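You operate a simulated robot arm through the tools that you are given. There is no shell and no other tool.

You run a simulated robot arm. Do the job below in one go: nothing can be reset, and whatever is moved stays where it is left.

Task
Put things in order on the top of the blue table. At the end: the clear jar (marked "TANK") from the top of the blue table stands where the clear small jug stood; the teal card stands on top of the silver steel cover (marked "HEAD 2"); the clear small jug stands where the teal card stood; the clear sample bottle (marked "BLUE") from the top of the blue table stands where the clear jar stood; whatever was shut is shut again. Leave all else as you found it, and nothing knocked over.

The check looks at the end state, three seconds after you hand in, the way a careful person would. Anything else that was tipped, shoved, dropped, spilled or broken makes it a failure. Lids that push on must go on centred and level and be pressed home; caps that screw on are set level and turned clockwise until they are tight.

Robot
A 7-joint arm with a two-finger parallel gripper, fixed in place. Base frame: the origin is on the floor under the middle of its stand, x ahead of it, y to its left, z up; the work surface is at about z = 0.85. Readings come in m, degrees, newtons and seconds.
With the tool pointing down near the work surface it reaches from about 0.3 to 0.7 m from the base axis. Its first joint turns from -66.0 to 66.0 degrees. Payload 1.57 kg.
The TCP is the grasp point between the finger pads, 0.03 m short of the fingertips. In the tool frame z runs along the fingers and y along their closing line. The gripper opens to 0.11 m. The fingers are 0.024 m wide and 0.012 m thick; the gripper's body (0.048 by 0.112 m) begins 0.078 m behind the TCP.
Orientation is that of the tool frame in the base frame, as [roll, pitch, yaw] about the fixed x, y, z axes, in that order (R = Rz(yaw) Ry(pitch) Rx(roll)). With the fingers straight down and closing along the base's y, the tool's x points along the base's -x, its y along +y and its z along -z.

Tools
- The arm moves only by the tool arm_command. Its argument "deltas" is a list of rows, each a list of 7 numbers: the shift along the base's x, y, z in mm, then the turn, a rotation vector about the base's x, y, z in degrees, then the gripper command, from -1 (shut) to 1 (fully open), values between in proportion. In form: [[dx, dy, dz, rx, ry, rz, claw], ...]. A call has 1 to 20 rows; each row shifts and turns the commanded pose from where the row before left it. A row lasts 0.2 s, in which the tool goes at most 0.05 m and 8.6 degrees; a call with a longer step from one row to the next is refused whole, and so is a gripper value outside its range. A pose out of reach is approached as far as the arm can. The call stops where the force on the tool passes 40 N (or 10 N more than at its start, if that is more) or the arm is blocked; 0.2 s more then pass. The fingers move at their own pace (about 0.108 m/s each) and stop on an object; they squeeze with about 22 N. The grip force told is the motor's: it shows also when the fingers shut on nothing. Time passes only in rows, and 0.2 s behind the last, so rows that do not move let the fingers close. It gives the time, the measured TCP pose, the force on the tool (base axes), the opening and the grip force at its end, in the units of the frame above (readings bear some noise), with the torque about the TCP (base axes, N m) and any sound that the robot's microphone picked up, and new pictures: "show" is both (left out), scene, wrist or none.
- Cameras (640 x 400 px; columns grow to the right, rows downward): "scene" is fixed at [0.1554, -0.3709, 1.4078]; the picture's right is [0.87, -0.49, 0.00], its down [-0.27, -0.48, -0.83] and it looks along [0.41, 0.72, -0.56] (base axes); focal length 343 px, centre (320, 200). "wrist" rides on the gripper at [0.07, 0.016, -0.141] in the tool frame; the picture's right is [-0.23, 0.97, 0.00], its down [-0.86, -0.20, -0.48] and it looks along [-0.47, -0.11, 0.88] (tool axes); focal length 222 px, centre (320, 200). There is no depth. A picture from a camera that has moved, and an enlarged one, comes with that camera's place and axes in the base frame and with its lens. The place of the scene camera against the robot may be out by one fixed shift of up to 0.012 m in any direction.
- close_up(camera, box): a new picture of the part [left, top, right, bottom] of that camera's present view, enlarged. The clock stands still meanwhile.
- finish_job(): hands the job in; it is judged then, once.

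Nothing tells you positions but the pictures and the camera data. Unless the task says otherwise, let go and move clear before handing in.

The tools are called after "Request:" as name(argument=value, ...) on one line, values as JSON. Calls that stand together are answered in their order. arm_command: Moves the arm, as the interface text tells. Its arguments: {"type":"object","properties":{"deltas":{"type":"array"},"show":{"type":"string","enum":["both","scene","wrist","none"]}},"required":["deltas"]} The other tools are called the same way: close_up (camera, box) takes an enlarged picture of a part of a camera's view; finish_job () hands the job in.

At the start:

```text
t: 0.0
position: [0.3947, 0.1288, 1.1738]
orientation: [-180.0, 0.1, 179.9]
force: [-0.9, 1.2, -0.3]
torque: [0.01, 0.0, 0.03]
finger_gap: 0.1099
finger_force: 0.2
```

scene: 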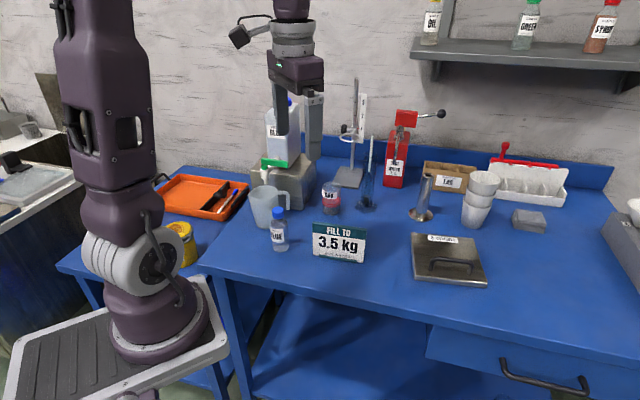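
wrist: 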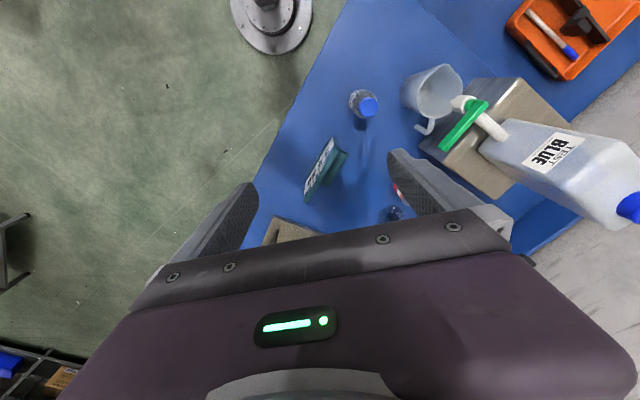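

I see a blue table with a jug, a small bottle, a jar, a teal "3.5 kg" card and a steel cover. I'll take close-ups first to identify everything before moving.

Request:
close_up(camera="scene", box=[230, 150, 390, 270])

Request:
close_up(camera="scene", box=[380, 150, 580, 300])

Request:
close_up(camera="scene", box=[240, 80, 420, 220])

Request:
close_up(camera="wrist", box=[250, 40, 530, 260])

```text
3.33 times, centred on (310, 210) of scene
camera zoom: at [0.1554, -0.3709, 1.4078], right [0.87, -0.49, 0.0], down [-0.27, -0.48, -0.83], along [0.41, 0.72, -0.56], focal length 1142 px, centre (353, 167)
```

zoom: 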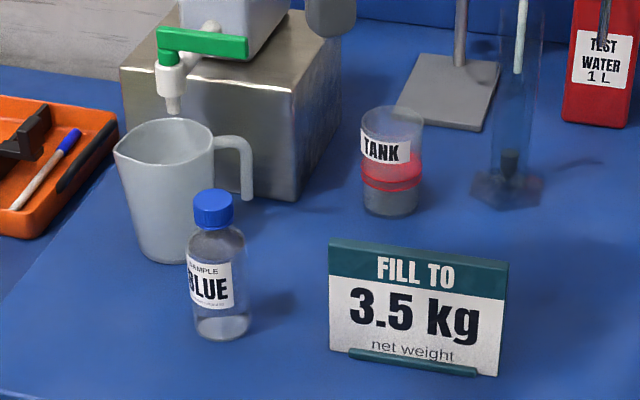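

```text
2.67 times, centred on (480, 225) of scene
camera zoom: at [0.1554, -0.3709, 1.4078], right [0.87, -0.49, 0.0], down [-0.27, -0.48, -0.83], along [0.41, 0.72, -0.56], focal length 914 px, centre (-107, 133)
```

zoom: 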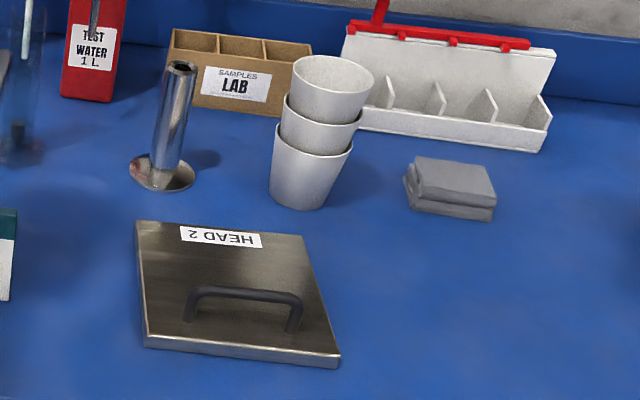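

```text
2.86 times, centred on (330, 150) of scene
camera zoom: at [0.1554, -0.3709, 1.4078], right [0.87, -0.49, 0.0], down [-0.27, -0.48, -0.83], along [0.41, 0.72, -0.56], focal length 979 px, centre (291, 343)
```

zoom: 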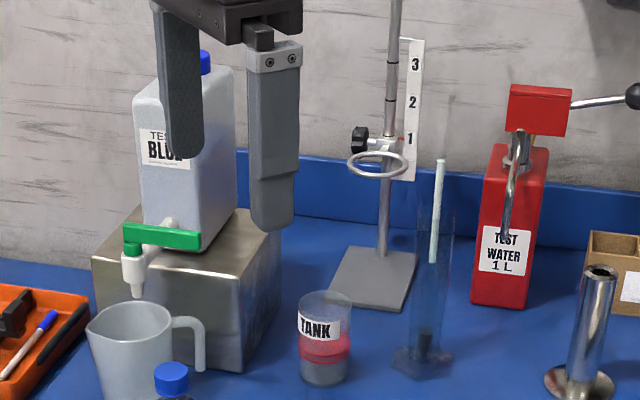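

```text
1.82 times, centred on (390, 150) of wrist
camera zoom: at [0.3254, 0.1455, 1.3149], right [0.23, 0.97, 0.0], down [0.86, -0.2, 0.48], along [0.47, -0.11, -0.88], focal length 404 px, centre (193, 291)
```

zoom: 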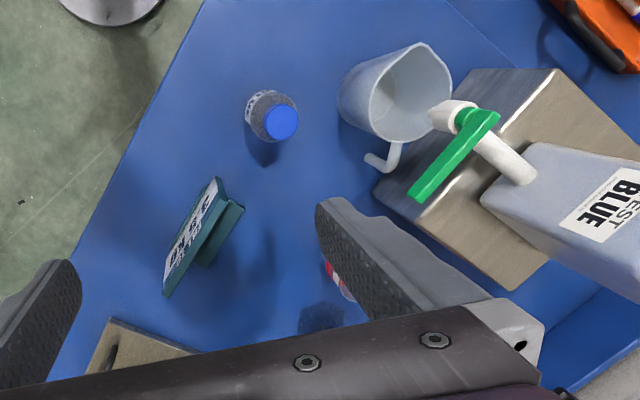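

The card, jug, bottle, jar and cover are all identified; the jug sits under the tap of the big BLUE tank. I'll look closer at the card and spout, then move the wrist camera for better views.

Request:
close_up(camera="wrist", box=[290, 120, 370, 210])

Request:
close_up(camera="wrist", box=[390, 50, 510, 150])

Request:
close_up(camera="scene", box=[300, 210, 380, 270])

Request:
close_up(camera="scene", box=[245, 150, 325, 230])

```text
4.44 times, centred on (330, 165) of wrist
camera zoom: at [0.3254, 0.1455, 1.3149], right [0.23, 0.97, 0.0], down [0.86, -0.2, 0.48], along [0.47, -0.11, -0.88], focal length 987 px, centre (276, 356)
```

zoom: 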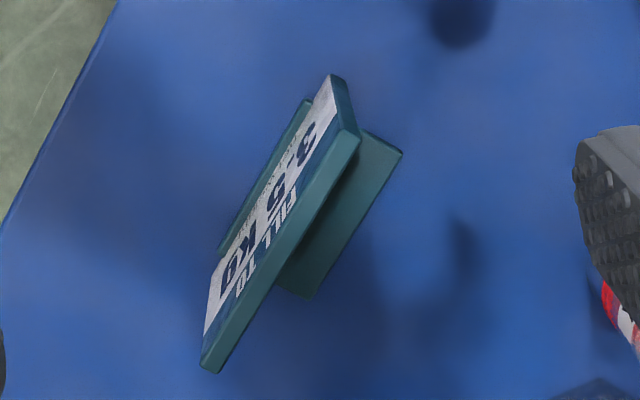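

```text
4.00 times, centred on (450, 100) of wrist
camera zoom: at [0.3254, 0.1455, 1.3149], right [0.23, 0.97, 0.0], down [0.86, -0.2, 0.48], along [0.47, -0.11, -0.88], focal length 888 px, centre (-200, 600)
```

zoom: 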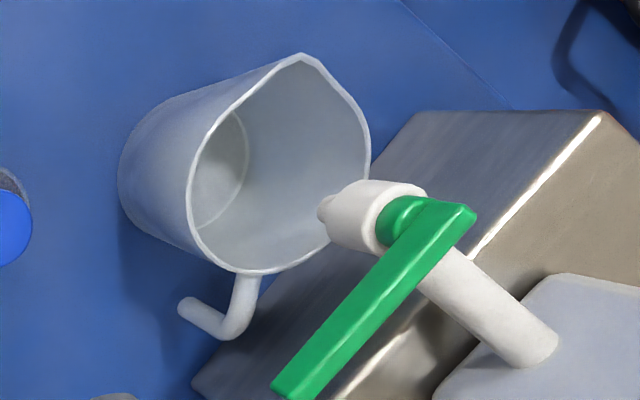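

```text
6.67 times, centred on (340, 240) of scene
camera zoom: at [0.1554, -0.3709, 1.4078], right [0.87, -0.49, 0.0], down [-0.27, -0.48, -0.83], along [0.41, 0.72, -0.56], focal length 2284 px, centre (187, -67)
```

zoom: 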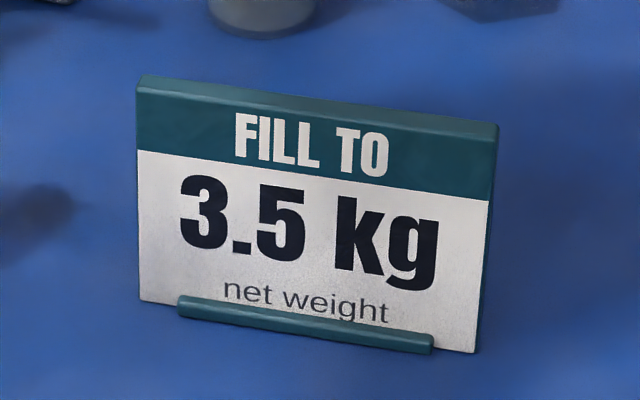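

```text
5.00 times, centred on (285, 190) of scene
camera zoom: at [0.1554, -0.3709, 1.4078], right [0.87, -0.49, 0.0], down [-0.27, -0.48, -0.83], along [0.41, 0.72, -0.56], focal length 1713 px, centre (495, 250)
```

zoom: 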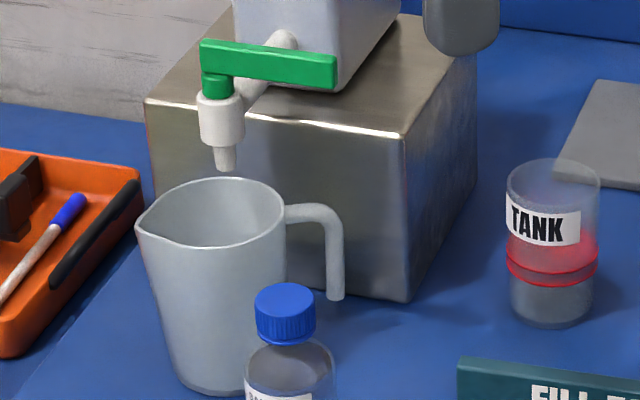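

The jug looks empty with an open hook handle, and the card is a plate in a foot. I'll turn the tool in line with the card and look at it end-on.

Request:
arm_command(deltas=[[12.5, -1.5, -20, 0, 0, -7.2, 1], [12.5, -1.5, -20, 0, 0, -7.2, 1], [12.5, -1.5, -20, 0, 0, -7.2, 1], [12.5, -1.5, -20, 0, 0, -7.2, 1], [12.5, -1.5, -20, 0, 0, -7.2, 1], [12.5, -1.5, -20, 0, 0, -7.2, 1], [0, 0, 0, 0, 0, 0, 1]], show="both")

```text
t: 1.6
position: [0.4724, 0.1208, 1.0549]
orientation: [-180.0, 0.0, 136.7]
force: [-0.6, 0.2, 0.3]
torque: [-0.02, -0.02, 0.02]
finger_gap: 0.1101
finger_force: 0.1
camera wrist: at [0.4334, 0.1802, 1.1958], right [0.83, 0.55, 0.0], down [0.49, -0.73, 0.48], along [0.26, -0.4, -0.88], focal length 222 px, centre (320, 200)
```

scene: 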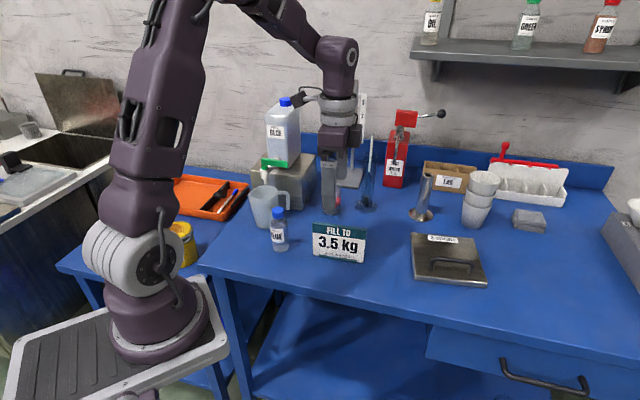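
wrist: 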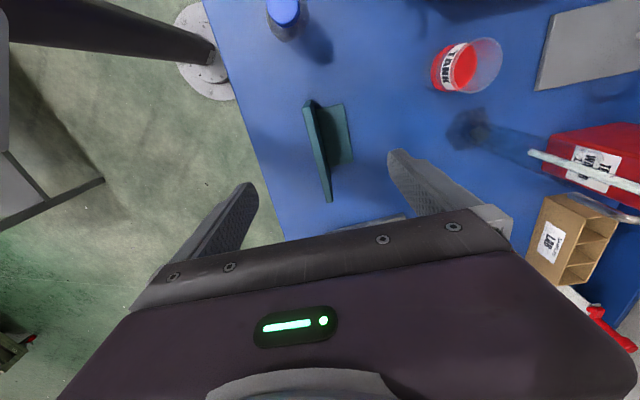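

Request:
close_up(camera="wrist", box=[270, 80, 390, 220])

Request:
close_up(camera="wrist", box=[400, 20, 520, 120])

Request:
close_up(camera="scene", box=[290, 160, 390, 270])

```text
2.86 times, centred on (330, 150) of wrist
camera zoom: at [0.4334, 0.1802, 1.1958], right [0.83, 0.55, 0.0], down [0.49, -0.73, 0.48], along [0.26, -0.4, -0.88], focal length 635 px, centre (291, 343)
```

zoom: 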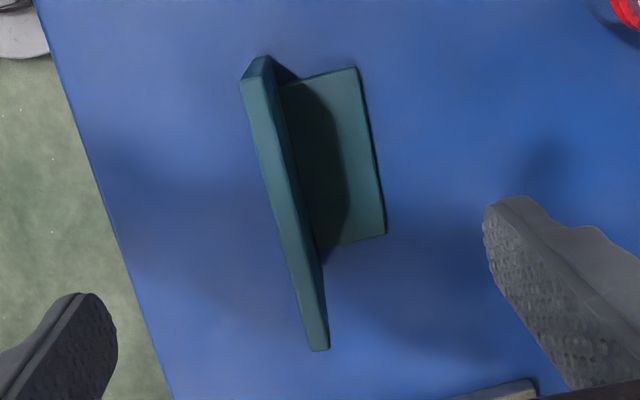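

```text
4.00 times, centred on (460, 70) of wrist
camera zoom: at [0.4334, 0.1802, 1.1958], right [0.83, 0.55, 0.0], down [0.49, -0.73, 0.48], along [0.26, -0.4, -0.88], focal length 888 px, centre (-240, 720)
```

zoom: 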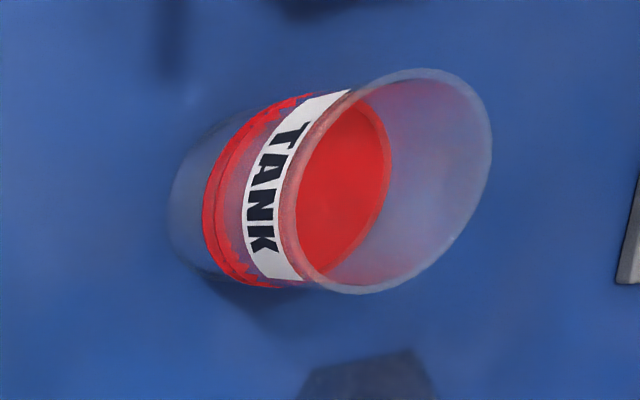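

```text
3.64 times, centred on (340, 215) of scene
camera zoom: at [0.1554, -0.3709, 1.4078], right [0.87, -0.49, 0.0], down [-0.27, -0.48, -0.83], along [0.41, 0.72, -0.56], focal length 1246 px, centre (247, 146)
```

zoom: 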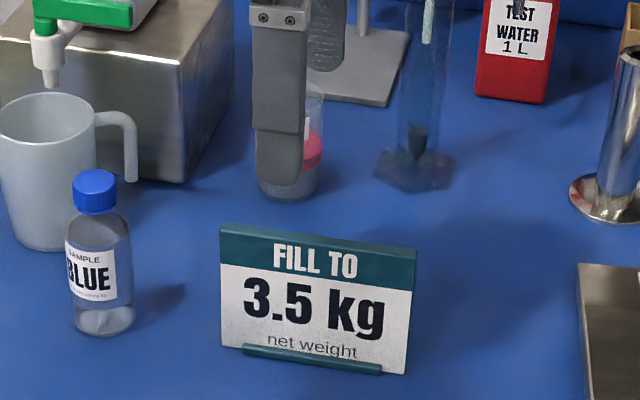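

The jar is open with red liquid, so it must be carried level; the card plate stands vertical, top at z≈0.95, centred near (0.477, 0.115). I'll descend over the plate with the fingers either side, and check before closing.

Request:
arm_command(deltas=[[4.6, -5.3, -25, 0, 0, 0, 0.4], [0, 0, -30, 0, 0, 0, 0.4], [0, 0, -30, 0, 0, 0, 0.4], [0, 0, -30, 0, 0, 0, 0.4], [0, 0, -30, 0, 0, 0, 0.4], [0, 0, 0, 0, 0, 0, 0.4]], show="both")

```text
t: 3.0
position: [0.4745, 0.1127, 0.9078]
orientation: [-179.9, 0.0, 136.7]
force: [0.1, 0.5, 0.2]
torque: [-0.03, -0.01, 0.02]
finger_gap: 0.0769
finger_force: 0.2
camera wrist: at [0.4359, 0.1729, 1.0495], right [0.83, 0.55, 0.0], down [0.49, -0.73, 0.48], along [0.27, -0.4, -0.88], focal length 222 px, centre (320, 200)
```

scene: 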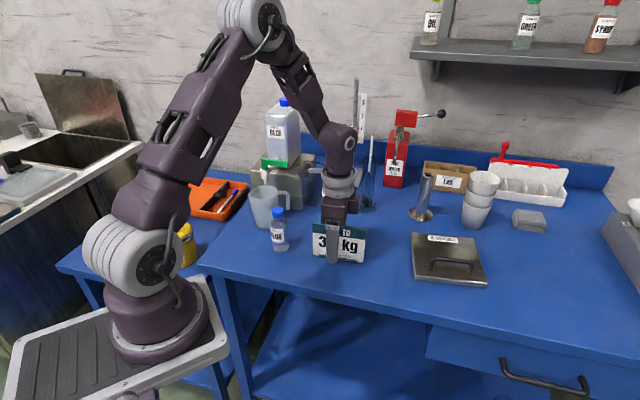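
wrist: 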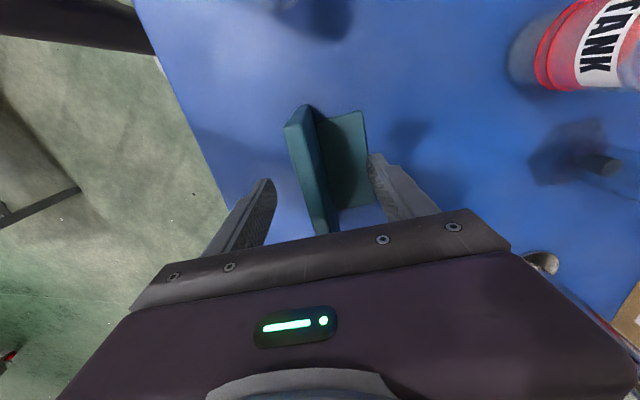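

The plate sits between the fingers. I'll close gently and check the grip before lifting.

Request:
arm_command(deltas=[[1, 1, 0, 0, 0, 0, 0.0], [0, 0, 0, 0, 0, 0, -0.5], [0, 0, 0, 0, 0, 0, -1], [0, 0, 0, 0, 0, 0, -1], [0, 0, 0, 0, 0, 0, -1]], show="both")

```text
t: 4.2
position: [0.4763, 0.115, 0.9093]
orientation: [179.9, 0.0, 136.9]
force: [0.5, -0.7, 2.2]
torque: [0.07, 0.13, 0.03]
finger_gap: 0.01
finger_force: 21.8
camera wrist: at [0.4373, 0.1743, 1.05], right [0.83, 0.55, 0.0], down [0.49, -0.73, 0.48], along [0.27, -0.4, -0.88], focal length 222 px, centre (320, 200)
```

scene: 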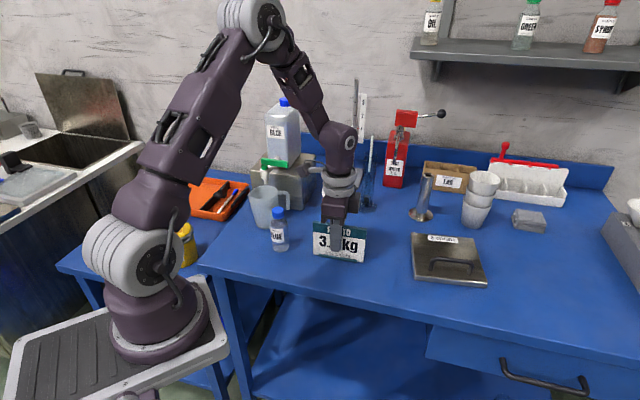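
wrist: 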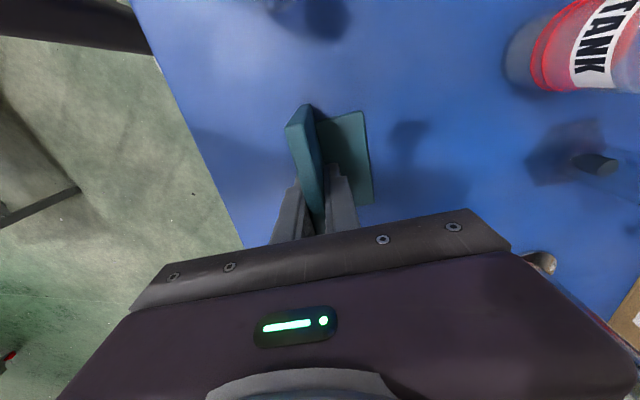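

Card gripped with the gap at 10 mm. I'll lift it slowly straight up.

Request:
arm_command(deltas=[[0, 0, 5, 0, 0, 0, -1], [0, 0, 10, 0, 0, 0, -1], [0, 0, 15, 0, 0, 0, -1], [0, 0, 20, 0, 0, 0, -1], [0, 0, 25, 0, 0, 0, -1], [0, 0, 25, 0, 0, 0, -1], [0, 0, 0, 0, 0, 0, -1]], show="both")

Request:
close_up(camera="scene", box=[300, 170, 400, 260])

```text
t: 5.8
position: [0.4749, 0.1167, 1.0098]
orientation: [180.0, 0.0, 136.8]
force: [-0.1, 0.8, -1.0]
torque: [-0.02, 0.01, 0.0]
finger_gap: 0.0098
finger_force: 21.7
camera wrist: at [0.4367, 0.1771, 1.1509], right [0.83, 0.55, 0.0], down [0.49, -0.73, 0.48], along [0.27, -0.4, -0.88], focal length 222 px, centre (320, 200)
```

scene: 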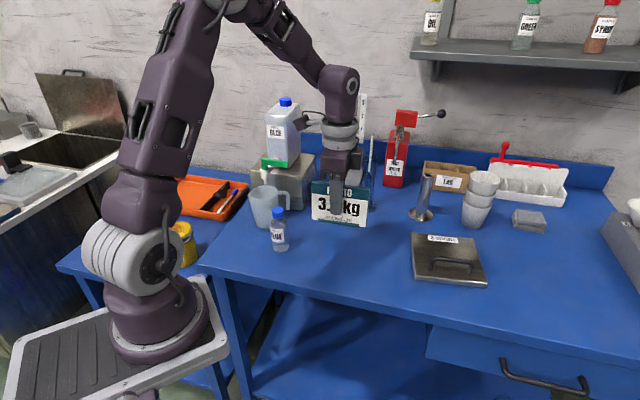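
wrist: 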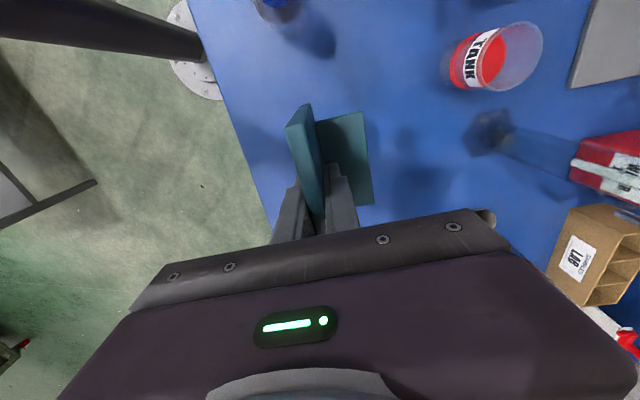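

```text
4.44 times, centred on (350, 215) of scene
camera zoom: at [0.1554, -0.3709, 1.4078], right [0.87, -0.49, 0.0], down [-0.27, -0.48, -0.83], along [0.41, 0.72, -0.56], focal length 1523 px, centre (187, 133)
```

zoom: 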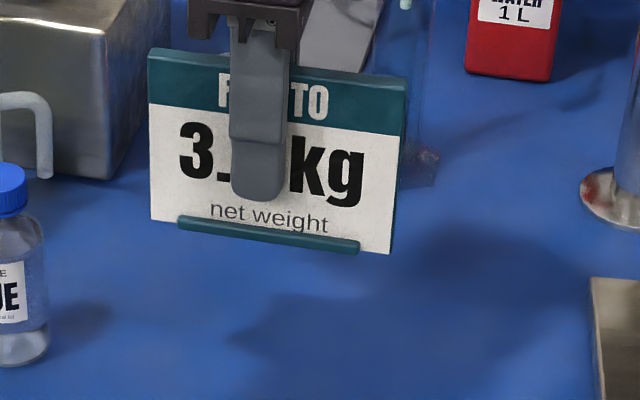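

The card is held level and lifted. I'll carry it at a safe height toward the cover, stopping short to look at the cover with the wrist camera.

Request:
arm_command(deltas=[[15, -9, 5, 0, 0, 0, -1], [25, -16, 5, 0, 0, 1, -1], [25, -16, 5, 0, 0, 1, -1], [25, -16, 5, 0, 0, 1, -1], [25, -16, 5, 0, 0, 1, -1], [15, -9, 0, 0, 0, 1, -1], [0, 0, 0, 0, 0, 0, -1]], show="both")

Request:
close_up(camera="scene", box=[370, 190, 510, 300])

```text
t: 7.4
position: [0.6028, 0.034, 1.0333]
orientation: [180.0, -0.1, 141.9]
force: [0.6, -0.5, -0.7]
torque: [-0.01, -0.03, -0.02]
finger_gap: 0.0098
finger_force: 21.8
camera wrist: at [0.5592, 0.09, 1.1741], right [0.78, 0.62, 0.0], down [0.55, -0.69, 0.48], along [0.3, -0.37, -0.88], focal length 222 px, centre (320, 200)
```

scene: 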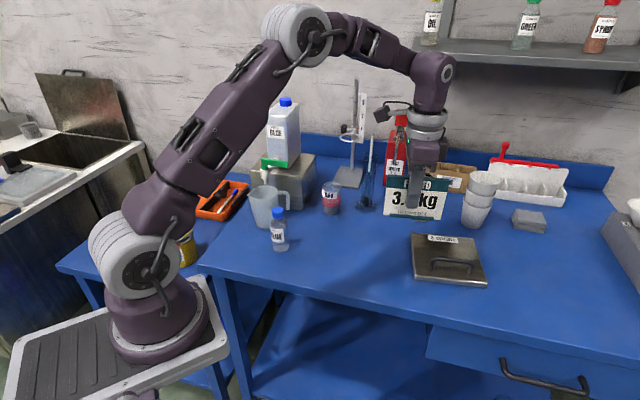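
wrist: 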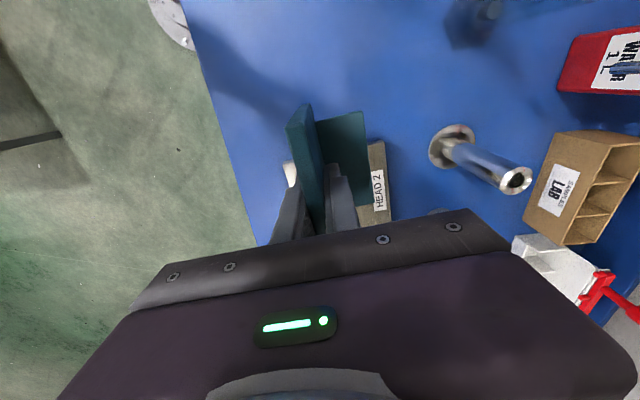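

```text
3.64 times, centred on (440, 245) of scene
camera zoom: at [0.1554, -0.3709, 1.4078], right [0.87, -0.49, 0.0], down [-0.27, -0.48, -0.83], along [0.41, 0.72, -0.56], focal length 1246 px, centre (-116, 36)
```

zoom: 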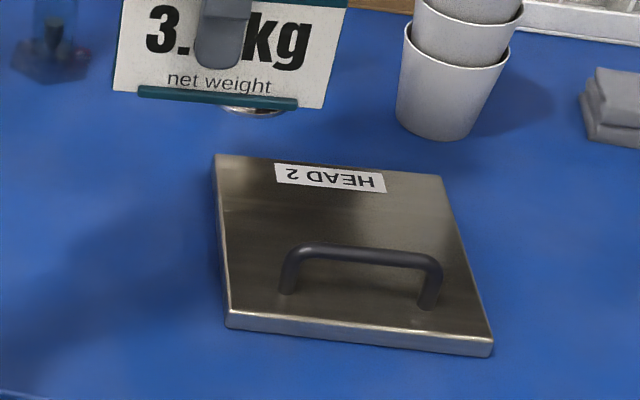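

The cover is a 0.15 m square with its handle on the near side, leaving a free strip behind it centred near (0.68, 0.0). I'll move the card over that strip and lower partway.

Request:
arm_command(deltas=[[20, -10, 0, 0, 0, 0, -1], [20, -10, 0, 0, 0, 0, -1], [20, -10, 0, 0, 0, 0, -1], [14.7, -6.5, -10, 0, 0, 0, -1], [0, 0, -25, 0, 0, 0, -1], [0, 0, -25, 0, 0, 0, -1], [0, 0, -15, 0, 0, 0, -1], [0, 0, 0, 0, 0, 0, -1]], show="both")

Request:
close_up(camera="scene", box=[380, 190, 520, 300])

Request:
close_up(camera="wrist", box=[220, 80, 440, 240])

```text
t: 9.2
position: [0.6785, -0.0017, 0.9597]
orientation: [180.0, 0.0, 141.8]
force: [-1.0, 0.7, -0.6]
torque: [-0.02, -0.01, 0.0]
finger_gap: 0.0097
finger_force: 22.3
out of reach, approached as far as the arm can: row 4
camera wrist: at [0.6349, 0.0544, 1.1009], right [0.78, 0.62, 0.0], down [0.55, -0.69, 0.48], along [0.3, -0.37, -0.88], focal length 222 px, centre (320, 200)
```

scene: 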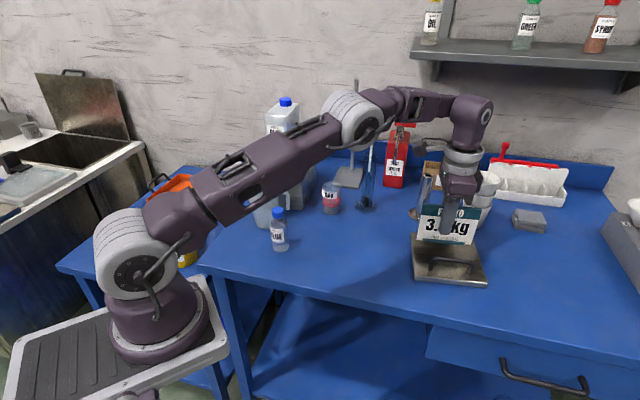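
wrist: 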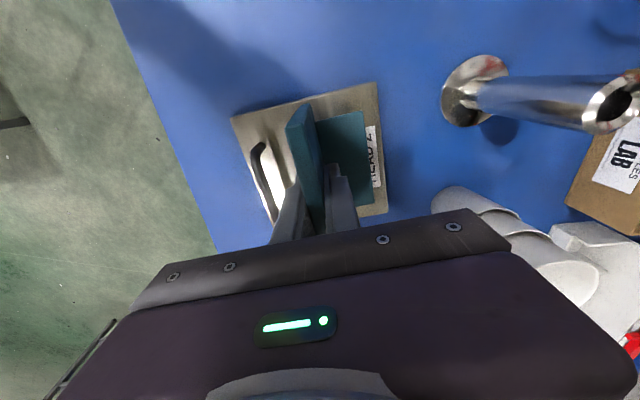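

```text
3.64 times, centred on (450, 245) of scene
camera zoom: at [0.1554, -0.3709, 1.4078], right [0.87, -0.49, 0.0], down [-0.27, -0.48, -0.83], along [0.41, 0.72, -0.56], focal length 1246 px, centre (-153, 36)
```

zoom: 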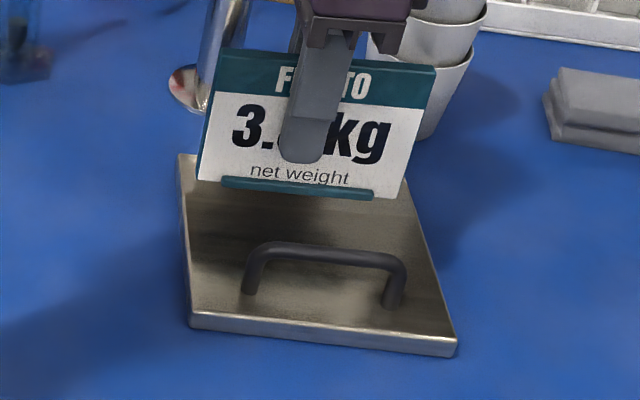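

```text
2.50 times, centred on (330, 160) of wrist
camera zoom: at [0.6349, 0.0544, 1.1009], right [0.78, 0.62, 0.0], down [0.55, -0.69, 0.48], along [0.3, -0.37, -0.88], focal length 555 px, centre (295, 300)
```

zoom: 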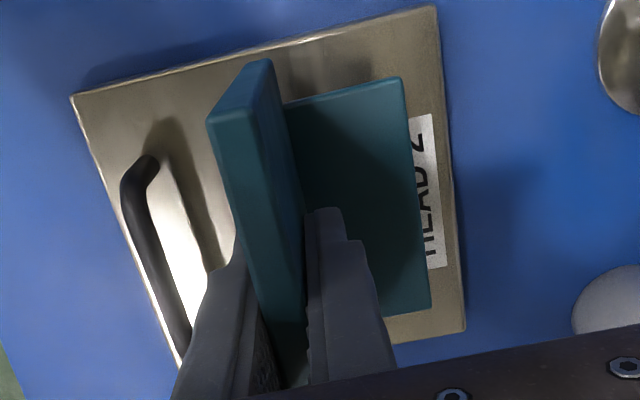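

The card is over the free strip behind the handle. I'll lower it in shrinking steps until it touches.

Request:
arm_command(deltas=[[0, 0, -12, 0, 0, 0, -1], [0, 0, -10, 0, 0, 0, -1], [0, 0, -6, 0, 0, 0, -1], [0, 0, -3, 0, 0, 0, -1], [0, 0, 0, 0, 0, 0, -1]], show="none")

Request:
close_up(camera="scene", box=[390, 200, 500, 290])

Request:
close_up(camera="wrist", box=[220, 80, 440, 240])

```text
t: 10.4
position: [0.6789, -0.0024, 0.9287]
orientation: [-179.9, -0.1, 141.8]
force: [0.3, 0.1, -0.8]
torque: [0.01, 0.01, -0.01]
finger_gap: 0.0096
finger_force: 22.3
```

```text
4.44 times, centred on (445, 245) of scene
camera zoom: at [0.1554, -0.3709, 1.4078], right [0.87, -0.49, 0.0], down [-0.27, -0.48, -0.83], along [0.41, 0.72, -0.56], focal length 1523 px, centre (-236, 0)
```

zoom: 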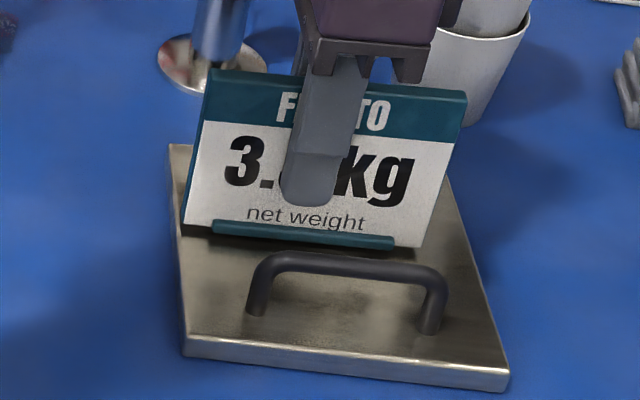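

```text
2.50 times, centred on (330, 160) of wrist
camera zoom: at [0.634, 0.0531, 1.0695], right [0.78, 0.62, 0.0], down [0.55, -0.69, 0.48], along [0.3, -0.37, -0.88], focal length 555 px, centre (295, 300)
```

zoom: 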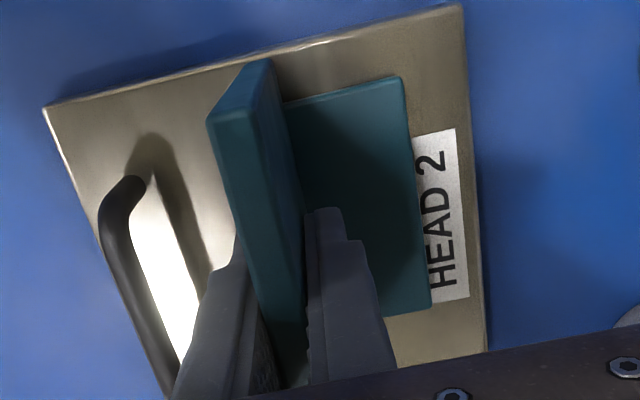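

Request:
arm_command(deltas=[[0, 0, -3, 0, 0, 0, -1], [0, 0, -2, 0, 0, 0, -1], [0, 0, -2, 0, 0, 0, -1], [0, 0, 0, 0, 0, 0, -1]], show="none")

```text
t: 11.4
position: [0.6793, -0.0033, 0.9225]
orientation: [179.9, 0.2, 141.9]
force: [0.1, -3.3, 19.9]
torque: [-0.08, 0.03, 0.03]
finger_gap: 0.0102
finger_force: 21.9
```

Contact made (about 20 N down). I'll relieve the pressure a little and open the fingers partway.

Request:
arm_command(deltas=[[0, 0, 1.5, 0, 0, 0, -1], [0, 0, 0, 0, 0, 0, -1]], show="none")

```text
t: 12.0
position: [0.6788, -0.0025, 0.9215]
orientation: [179.9, -0.1, 141.9]
force: [1.0, -2.6, 6.1]
torque: [-0.3, -0.38, -0.14]
finger_gap: 0.0097
finger_force: 22.0
```

Force is down to 6 N. Opening slowly now.

Request:
arm_command(deltas=[[0, 0, 0, 0, 0, 0, -0.7], [0, 0, 0, 0, 0, 0, -0.5], [0, 0, 0, 0, 0, 0, -0.2], [0, 0, 0, 0, 0, 0, 0.0], [0, 0, 0, 0, 0, 0, 0.1]], show="both")

Request:
close_up(camera="wrist", box=[220, 80, 440, 240])

Request:
close_up(camera="scene", box=[390, 200, 500, 290])

```text
t: 13.2
position: [0.6805, -0.0023, 0.9226]
orientation: [180.0, 0.0, 141.8]
force: [0.1, 0.0, -0.2]
torque: [0.01, 0.0, -0.01]
finger_gap: 0.0603
finger_force: 0.0
camera wrist: at [0.6357, 0.0537, 1.0633], right [0.78, 0.62, 0.0], down [0.55, -0.69, 0.48], along [0.3, -0.37, -0.88], focal length 222 px, centre (320, 200)
```

scene: 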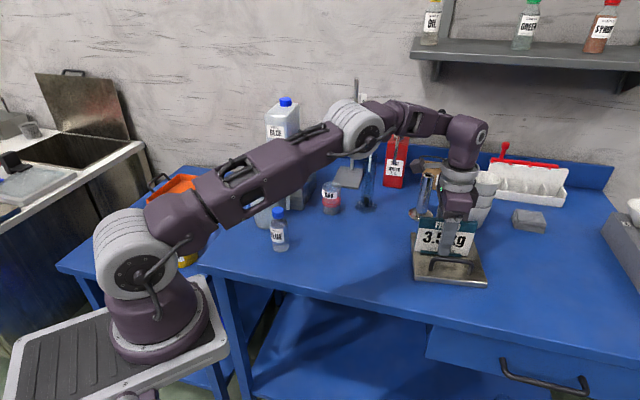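
wrist: 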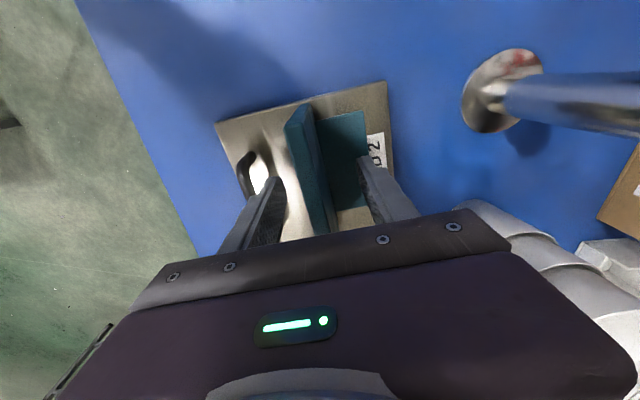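

```text
2.50 times, centred on (330, 160) of wrist
camera zoom: at [0.6357, 0.0537, 1.0633], right [0.78, 0.62, 0.0], down [0.55, -0.69, 0.48], along [0.3, -0.37, -0.88], focal length 555 px, centre (295, 300)
```

zoom: 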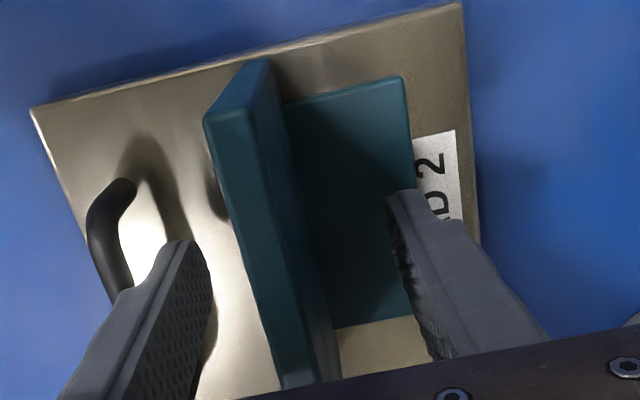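

```text
4.44 times, centred on (445, 245) of scene
camera zoom: at [0.1554, -0.3709, 1.4078], right [0.87, -0.49, 0.0], down [-0.27, -0.48, -0.83], along [0.41, 0.72, -0.56], focal length 1523 px, centre (-236, 0)
```

zoom: 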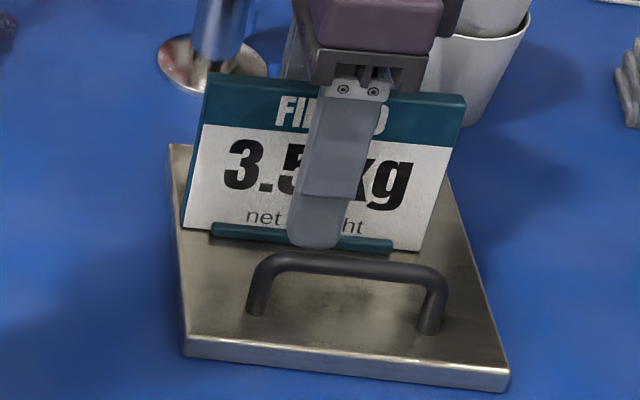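

The card stands on the cover behind the handle, released. I'll rise straight up clear of it before moving back.

Request:
arm_command(deltas=[[0, 0, 10, 0, 0, 0, 0.1], [0, 0, 20, 0, 0, 0, 0.1], [0, 0, 30, 0, 0, 0, 0.1], [0, 0, 40, 0, 0, 0, 0.1], [0, 0, 40, 0, 0, 0, 0.1], [-20, 5, 20, 0, 0, 0, 0.1], [-35, 15, 10, 0, 0, 0, 0.3], [-40, 15, 0, 0, 0, 5, 0.5], [-40, 15, 0, 0, 0, 8, 0.6], [-40, 15, 0, 0, 0, 8, 0.6], [-40, 15, 0, 0, 0, 8, 0.6], [0, 0, 0, 0, 0, 0, 0.6]], show="both")

Request:
close_up(camera="scene", box=[390, 190, 510, 300])

```text
t: 15.8
position: [0.4611, 0.0746, 1.096]
orientation: [180.0, 0.0, 170.9]
force: [0.1, 0.1, -1.2]
torque: [0.01, 0.02, -0.03]
finger_gap: 0.088
finger_force: 0.1
out of reach, approached as far as the arm can: row 5
camera wrist: at [0.3953, 0.1028, 1.236], right [0.38, 0.93, 0.0], down [0.81, -0.33, 0.48], along [0.44, -0.18, -0.88], focal length 222 px, centre (320, 200)
```

scene: 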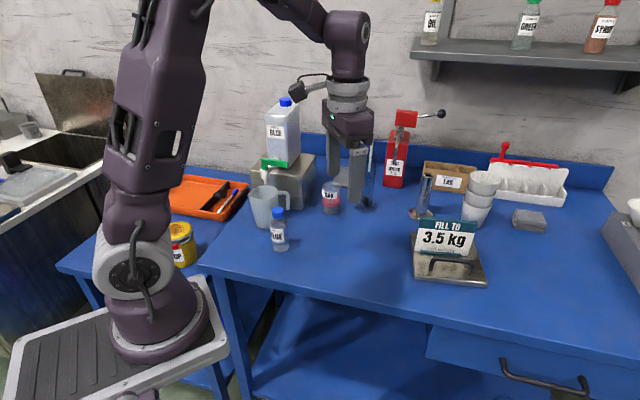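
wrist: 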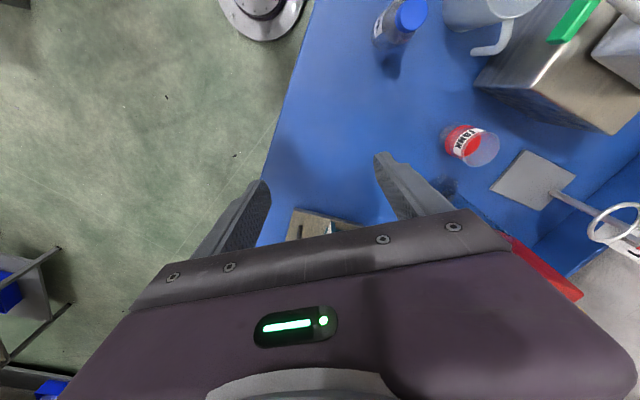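

```text
3.64 times, centred on (450, 245) of scene
camera zoom: at [0.1554, -0.3709, 1.4078], right [0.87, -0.49, 0.0], down [-0.27, -0.48, -0.83], along [0.41, 0.72, -0.56], focal length 1246 px, centre (-153, 36)
```

zoom: 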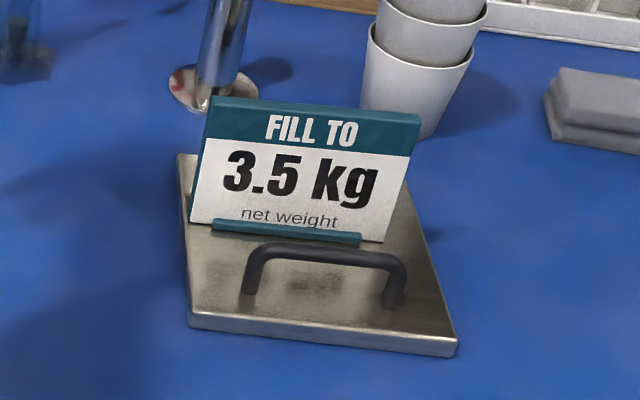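

The card is standing nicely on the cover. Next is the jug under the tap: I'll turn to approach along about 20° from +x and tilt the tool back 45°, at a clear height, so the body stays away from the spout and lever.

Request:
arm_command(deltas=[[-10, 15, 0, 0, 0, 7.25, 0.6], [-10, 15, 0, 0, 0, 7.25, 0.6], [-10, 15, 0, 0, 0, 7.25, 0.6], [-10, 15, 0, 0, 0, 7.25, 0.6], [0, 0, 0, 2.57, -7.05, 0, 0.6], [0, 0, 0, 2.57, -7.05, 0, 0.6], [0, 0, 0, 2.57, -7.05, 0, 0.6], [0, 0, 0, 2.57, -7.05, 0, 0.6], [0, 0, 0, 2.57, -7.05, 0, 0.6], [0, 0, 0, 2.57, -7.05, 0, 0.6], [0, 0, 0, 0, 0, 0, 0.6]], show="both")

```text
t: 18.2
position: [0.4166, 0.1416, 1.1047]
orientation: [176.8, 39.0, -161.1]
force: [1.2, 1.0, -0.6]
torque: [-0.01, 0.0, 0.0]
finger_gap: 0.088
finger_force: 0.1
out of reach, approached as far as the arm can: row 9
camera wrist: at [0.2792, 0.1034, 1.1706], right [-0.18, 0.97, 0.18], down [0.42, -0.09, 0.9], along [0.89, 0.24, -0.39], focal length 222 px, centre (320, 200)
```

scene: 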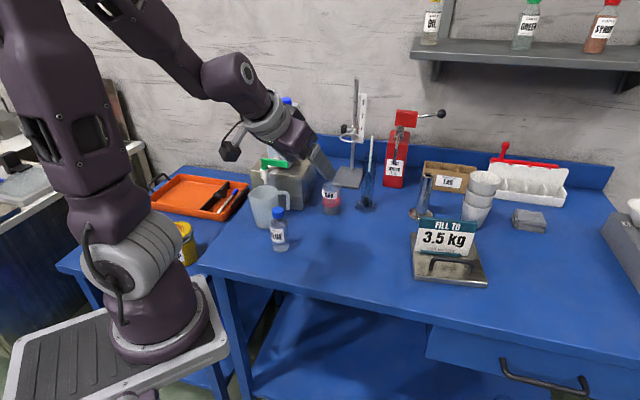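
wrist: 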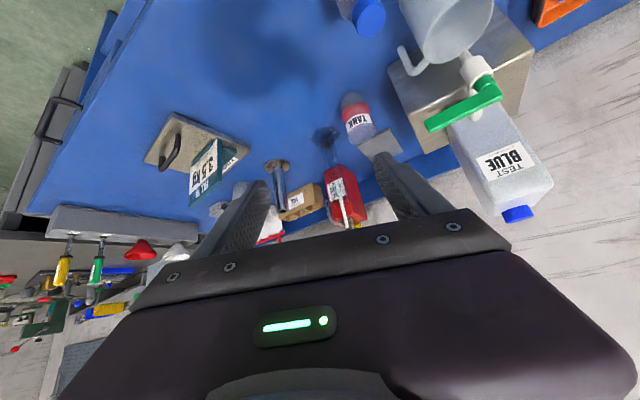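

The tilt stops at about 39°, which is enough; 35° will do. I'll level the closing line, set 35°, and move to a standoff behind the jug at a safe height to view it.

Request:
arm_command(deltas=[[0, 0, 0, -3.65, 2.97, -2.0, 0.6], [-18.5, 30, -8, 0, 0, 0, 0.6], [-18.5, 30, -8, 0, 0, 0, 0.6], [-18.5, 30, -8, 0, 0, 0, 0.6], [-18.5, 30, -8, 0, 0, 0, 0.6], [-18.5, 30, -8, 0, 0, 0, 0.6], [0, 0, 0, 0, 0, 0, 0.6]], show="both")

Request:
close_up(camera="wrist", box=[200, 0, 480, 220])

```text
t: 19.8
position: [0.3218, 0.2886, 1.0629]
orientation: [-179.1, 37.3, -161.0]
force: [-0.7, 0.3, -1.1]
torque: [0.02, -0.03, 0.0]
finger_gap: 0.0879
finger_force: 0.0
camera wrist: at [0.1835, 0.2621, 1.1314], right [-0.14, 0.98, 0.13], down [0.43, -0.06, 0.9], along [0.89, 0.18, -0.41], focal length 222 px, centre (320, 200)
```

scene: 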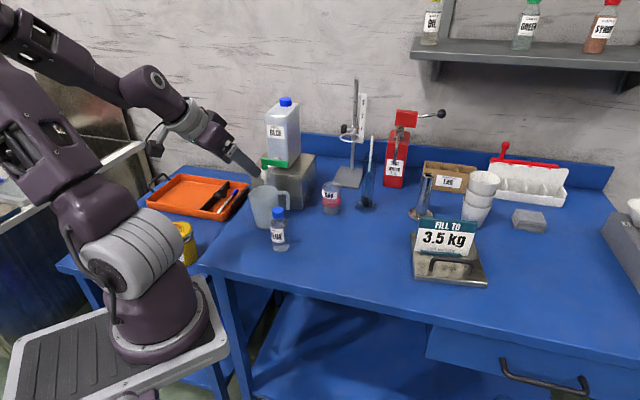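
wrist: 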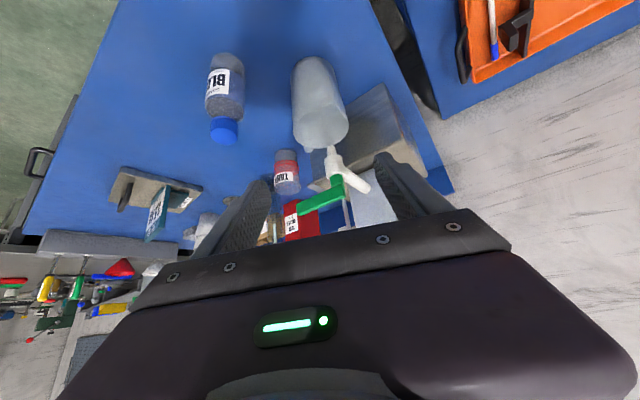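

```text
1.82 times, centred on (340, 110) of wrist
camera zoom: at [0.1835, 0.2621, 1.1314], right [-0.14, 0.98, 0.13], down [0.43, -0.06, 0.9], along [0.89, 0.18, -0.41], focal length 404 px, centre (284, 364)
```

zoom: 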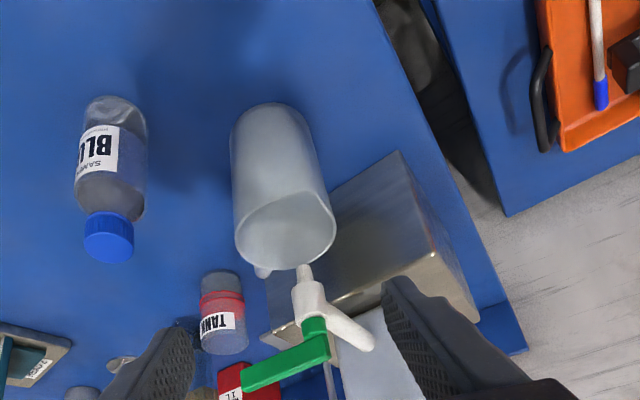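

The jug is ahead of the gripper, empty, with the spout tip roughly 14 mm above its rim. I'll check the yellow tub near the arm before descending.

Request:
close_up(camera="scene", box=[60, 90, 320, 280])

Request:
close_up(camera="wrist", box=[270, 40, 420, 200])

```text
2.11 times, centred on (190, 185) of scene
camera zoom: at [0.1554, -0.3709, 1.4078], right [0.87, -0.49, 0.0], down [-0.27, -0.48, -0.83], along [0.41, 0.72, -0.56], focal length 721 px, centre (594, 232)
```

zoom: 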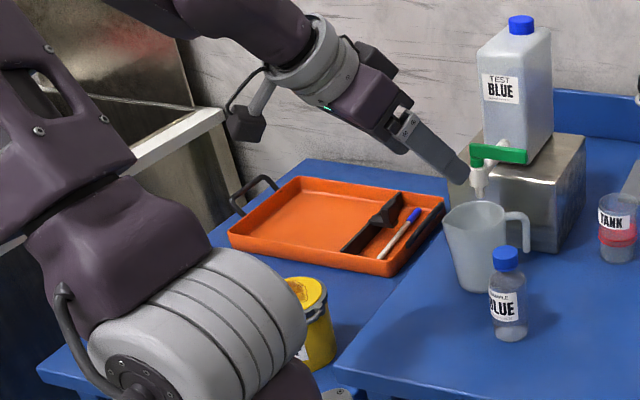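

```text
2.50 times, centred on (345, 120) of wrist
camera zoom: at [0.1835, 0.2621, 1.1314], right [-0.14, 0.98, 0.13], down [0.43, -0.06, 0.9], along [0.89, 0.18, -0.41], focal length 555 px, centre (258, 400)
```

zoom: 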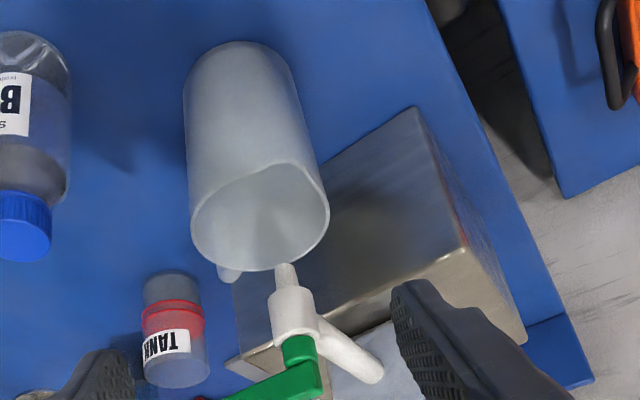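

The tub stands clear of the path. The jug centre is at about (0.377, 0.315); I'll drop to the standoff just behind it and look again.

Request:
arm_command(deltas=[[-3, 2.4, -20, 0, 0, 0, 0.6], [-3.2, 2.4, -25, 0, 0, 0, 0.6], [0, 0, -25, 0, 0, 0, 0.6], [0, 0, -20, 0, 0, 0, 0.6], [0, 0, -13, 0, 0, 0, 0.6], [0, 0, 0, 0, 0, 0, 0.6]], show="both")

Request:
close_up(camera="scene", box=[200, 120, 340, 270])

Request:
close_up(camera="wrist", box=[200, 0, 480, 220])

```text
t: 21.2
position: [0.3204, 0.2948, 0.9594]
orientation: [-179.2, 37.4, -161.0]
force: [0.2, -0.7, 1.0]
torque: [0.0, 0.0, -0.02]
finger_gap: 0.0883
finger_force: 0.0
camera wrist: at [0.1818, 0.2663, 1.0286], right [-0.14, 0.98, 0.13], down [0.43, -0.06, 0.9], along [0.89, 0.18, -0.41], focal length 222 px, centre (320, 200)
```

scene: 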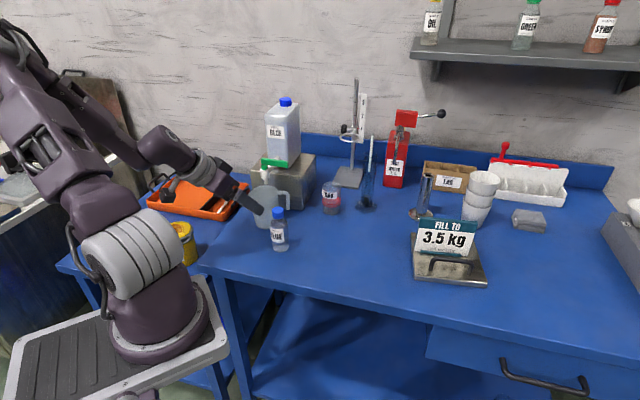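
wrist: 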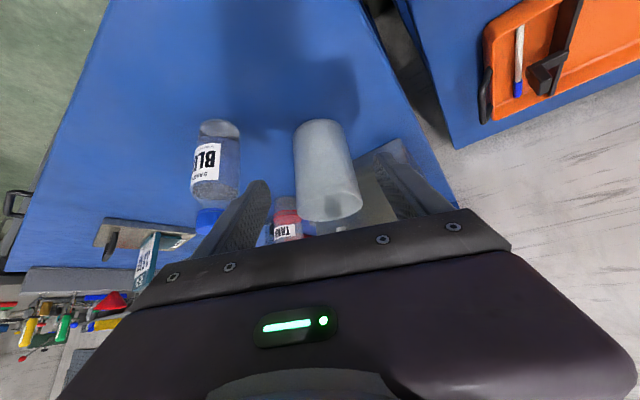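

```text
2.67 times, centred on (270, 195) of scene
camera zoom: at [0.1554, -0.3709, 1.4078], right [0.87, -0.49, 0.0], down [-0.27, -0.48, -0.83], along [0.41, 0.72, -0.56], focal length 914 px, centre (453, 213)
```

zoom: 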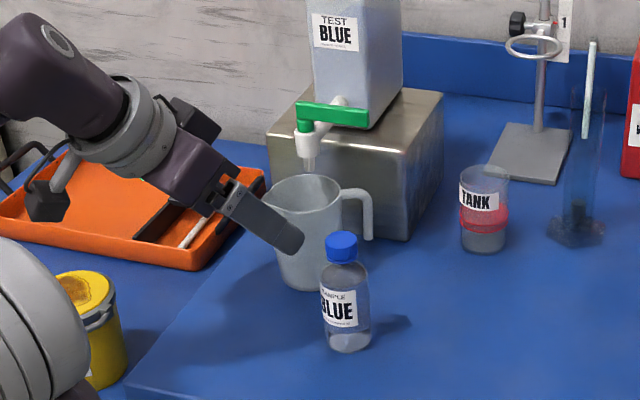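

```text
1.82 times, centred on (340, 110) of wrist
camera zoom: at [0.1818, 0.2663, 1.0286], right [-0.14, 0.98, 0.13], down [0.43, -0.06, 0.9], along [0.89, 0.18, -0.41], focal length 404 px, centre (284, 364)
```

zoom: 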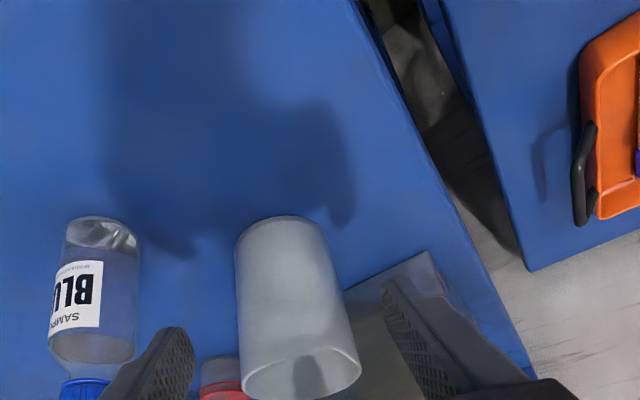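

The jug sits centred between the open fingers. I'll slide in diagonally around it in two stages.

Request:
arm_command(deltas=[[9.5, 3.5, -10, 0, 0, 0, 0.6], [9.5, 3.5, -10, 0, 0, 0, 0.6], [9.5, 3.5, -10, 0, 0, 0, 0.6], [9.5, 3.5, -10, 0, 0, 0, 0.6], [0, 0, 0, 0, 0, 0, 0.6]], show="both")

Request:
close_up(camera="scene", box=[220, 130, 340, 260])

Request:
close_up(camera="wrist", box=[200, 40, 480, 240])

```text
t: 22.4
position: [0.3593, 0.3088, 0.9194]
orientation: [-179.2, 37.3, -161.1]
force: [0.6, 0.2, -0.6]
torque: [0.01, -0.02, 0.02]
finger_gap: 0.0883
finger_force: 0.0
camera wrist: at [0.2199, 0.2809, 0.9887], right [-0.14, 0.98, 0.13], down [0.43, -0.06, 0.9], along [0.89, 0.18, -0.41], focal length 222 px, centre (320, 200)
```

scene: 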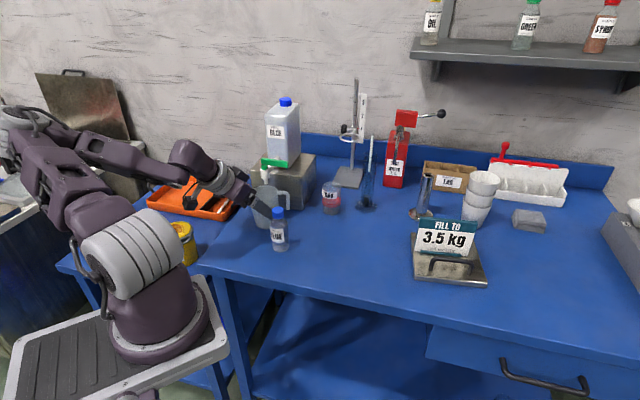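
wrist: 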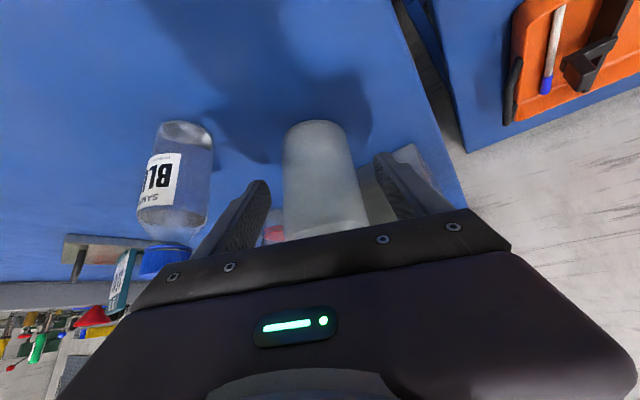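

```text
3.08 times, centred on (280, 195) of scene
camera zoom: at [0.1554, -0.3709, 1.4078], right [0.87, -0.49, 0.0], down [-0.27, -0.48, -0.83], along [0.41, 0.72, -0.56], focal length 1054 px, centre (443, 215)
```

zoom: 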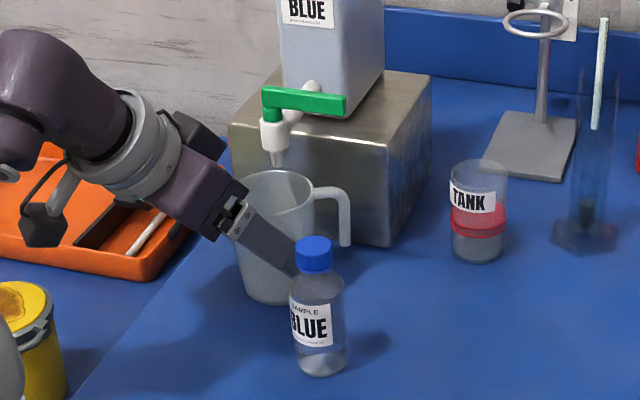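

```text
2.00 times, centred on (340, 140) of wrist
camera zoom: at [0.2199, 0.2809, 0.9887], right [-0.14, 0.98, 0.13], down [0.43, -0.06, 0.9], along [0.89, 0.18, -0.41], focal length 444 px, centre (280, 320)
```

zoom: 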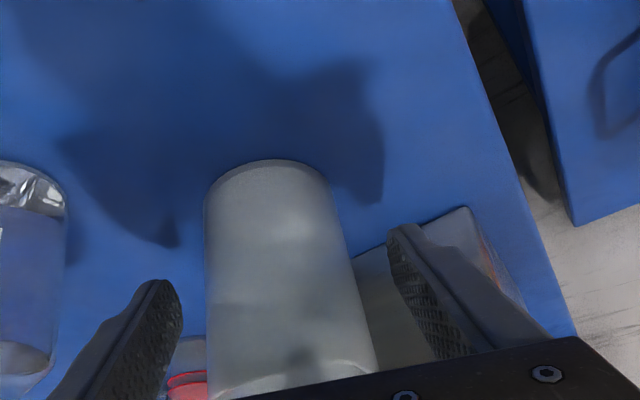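

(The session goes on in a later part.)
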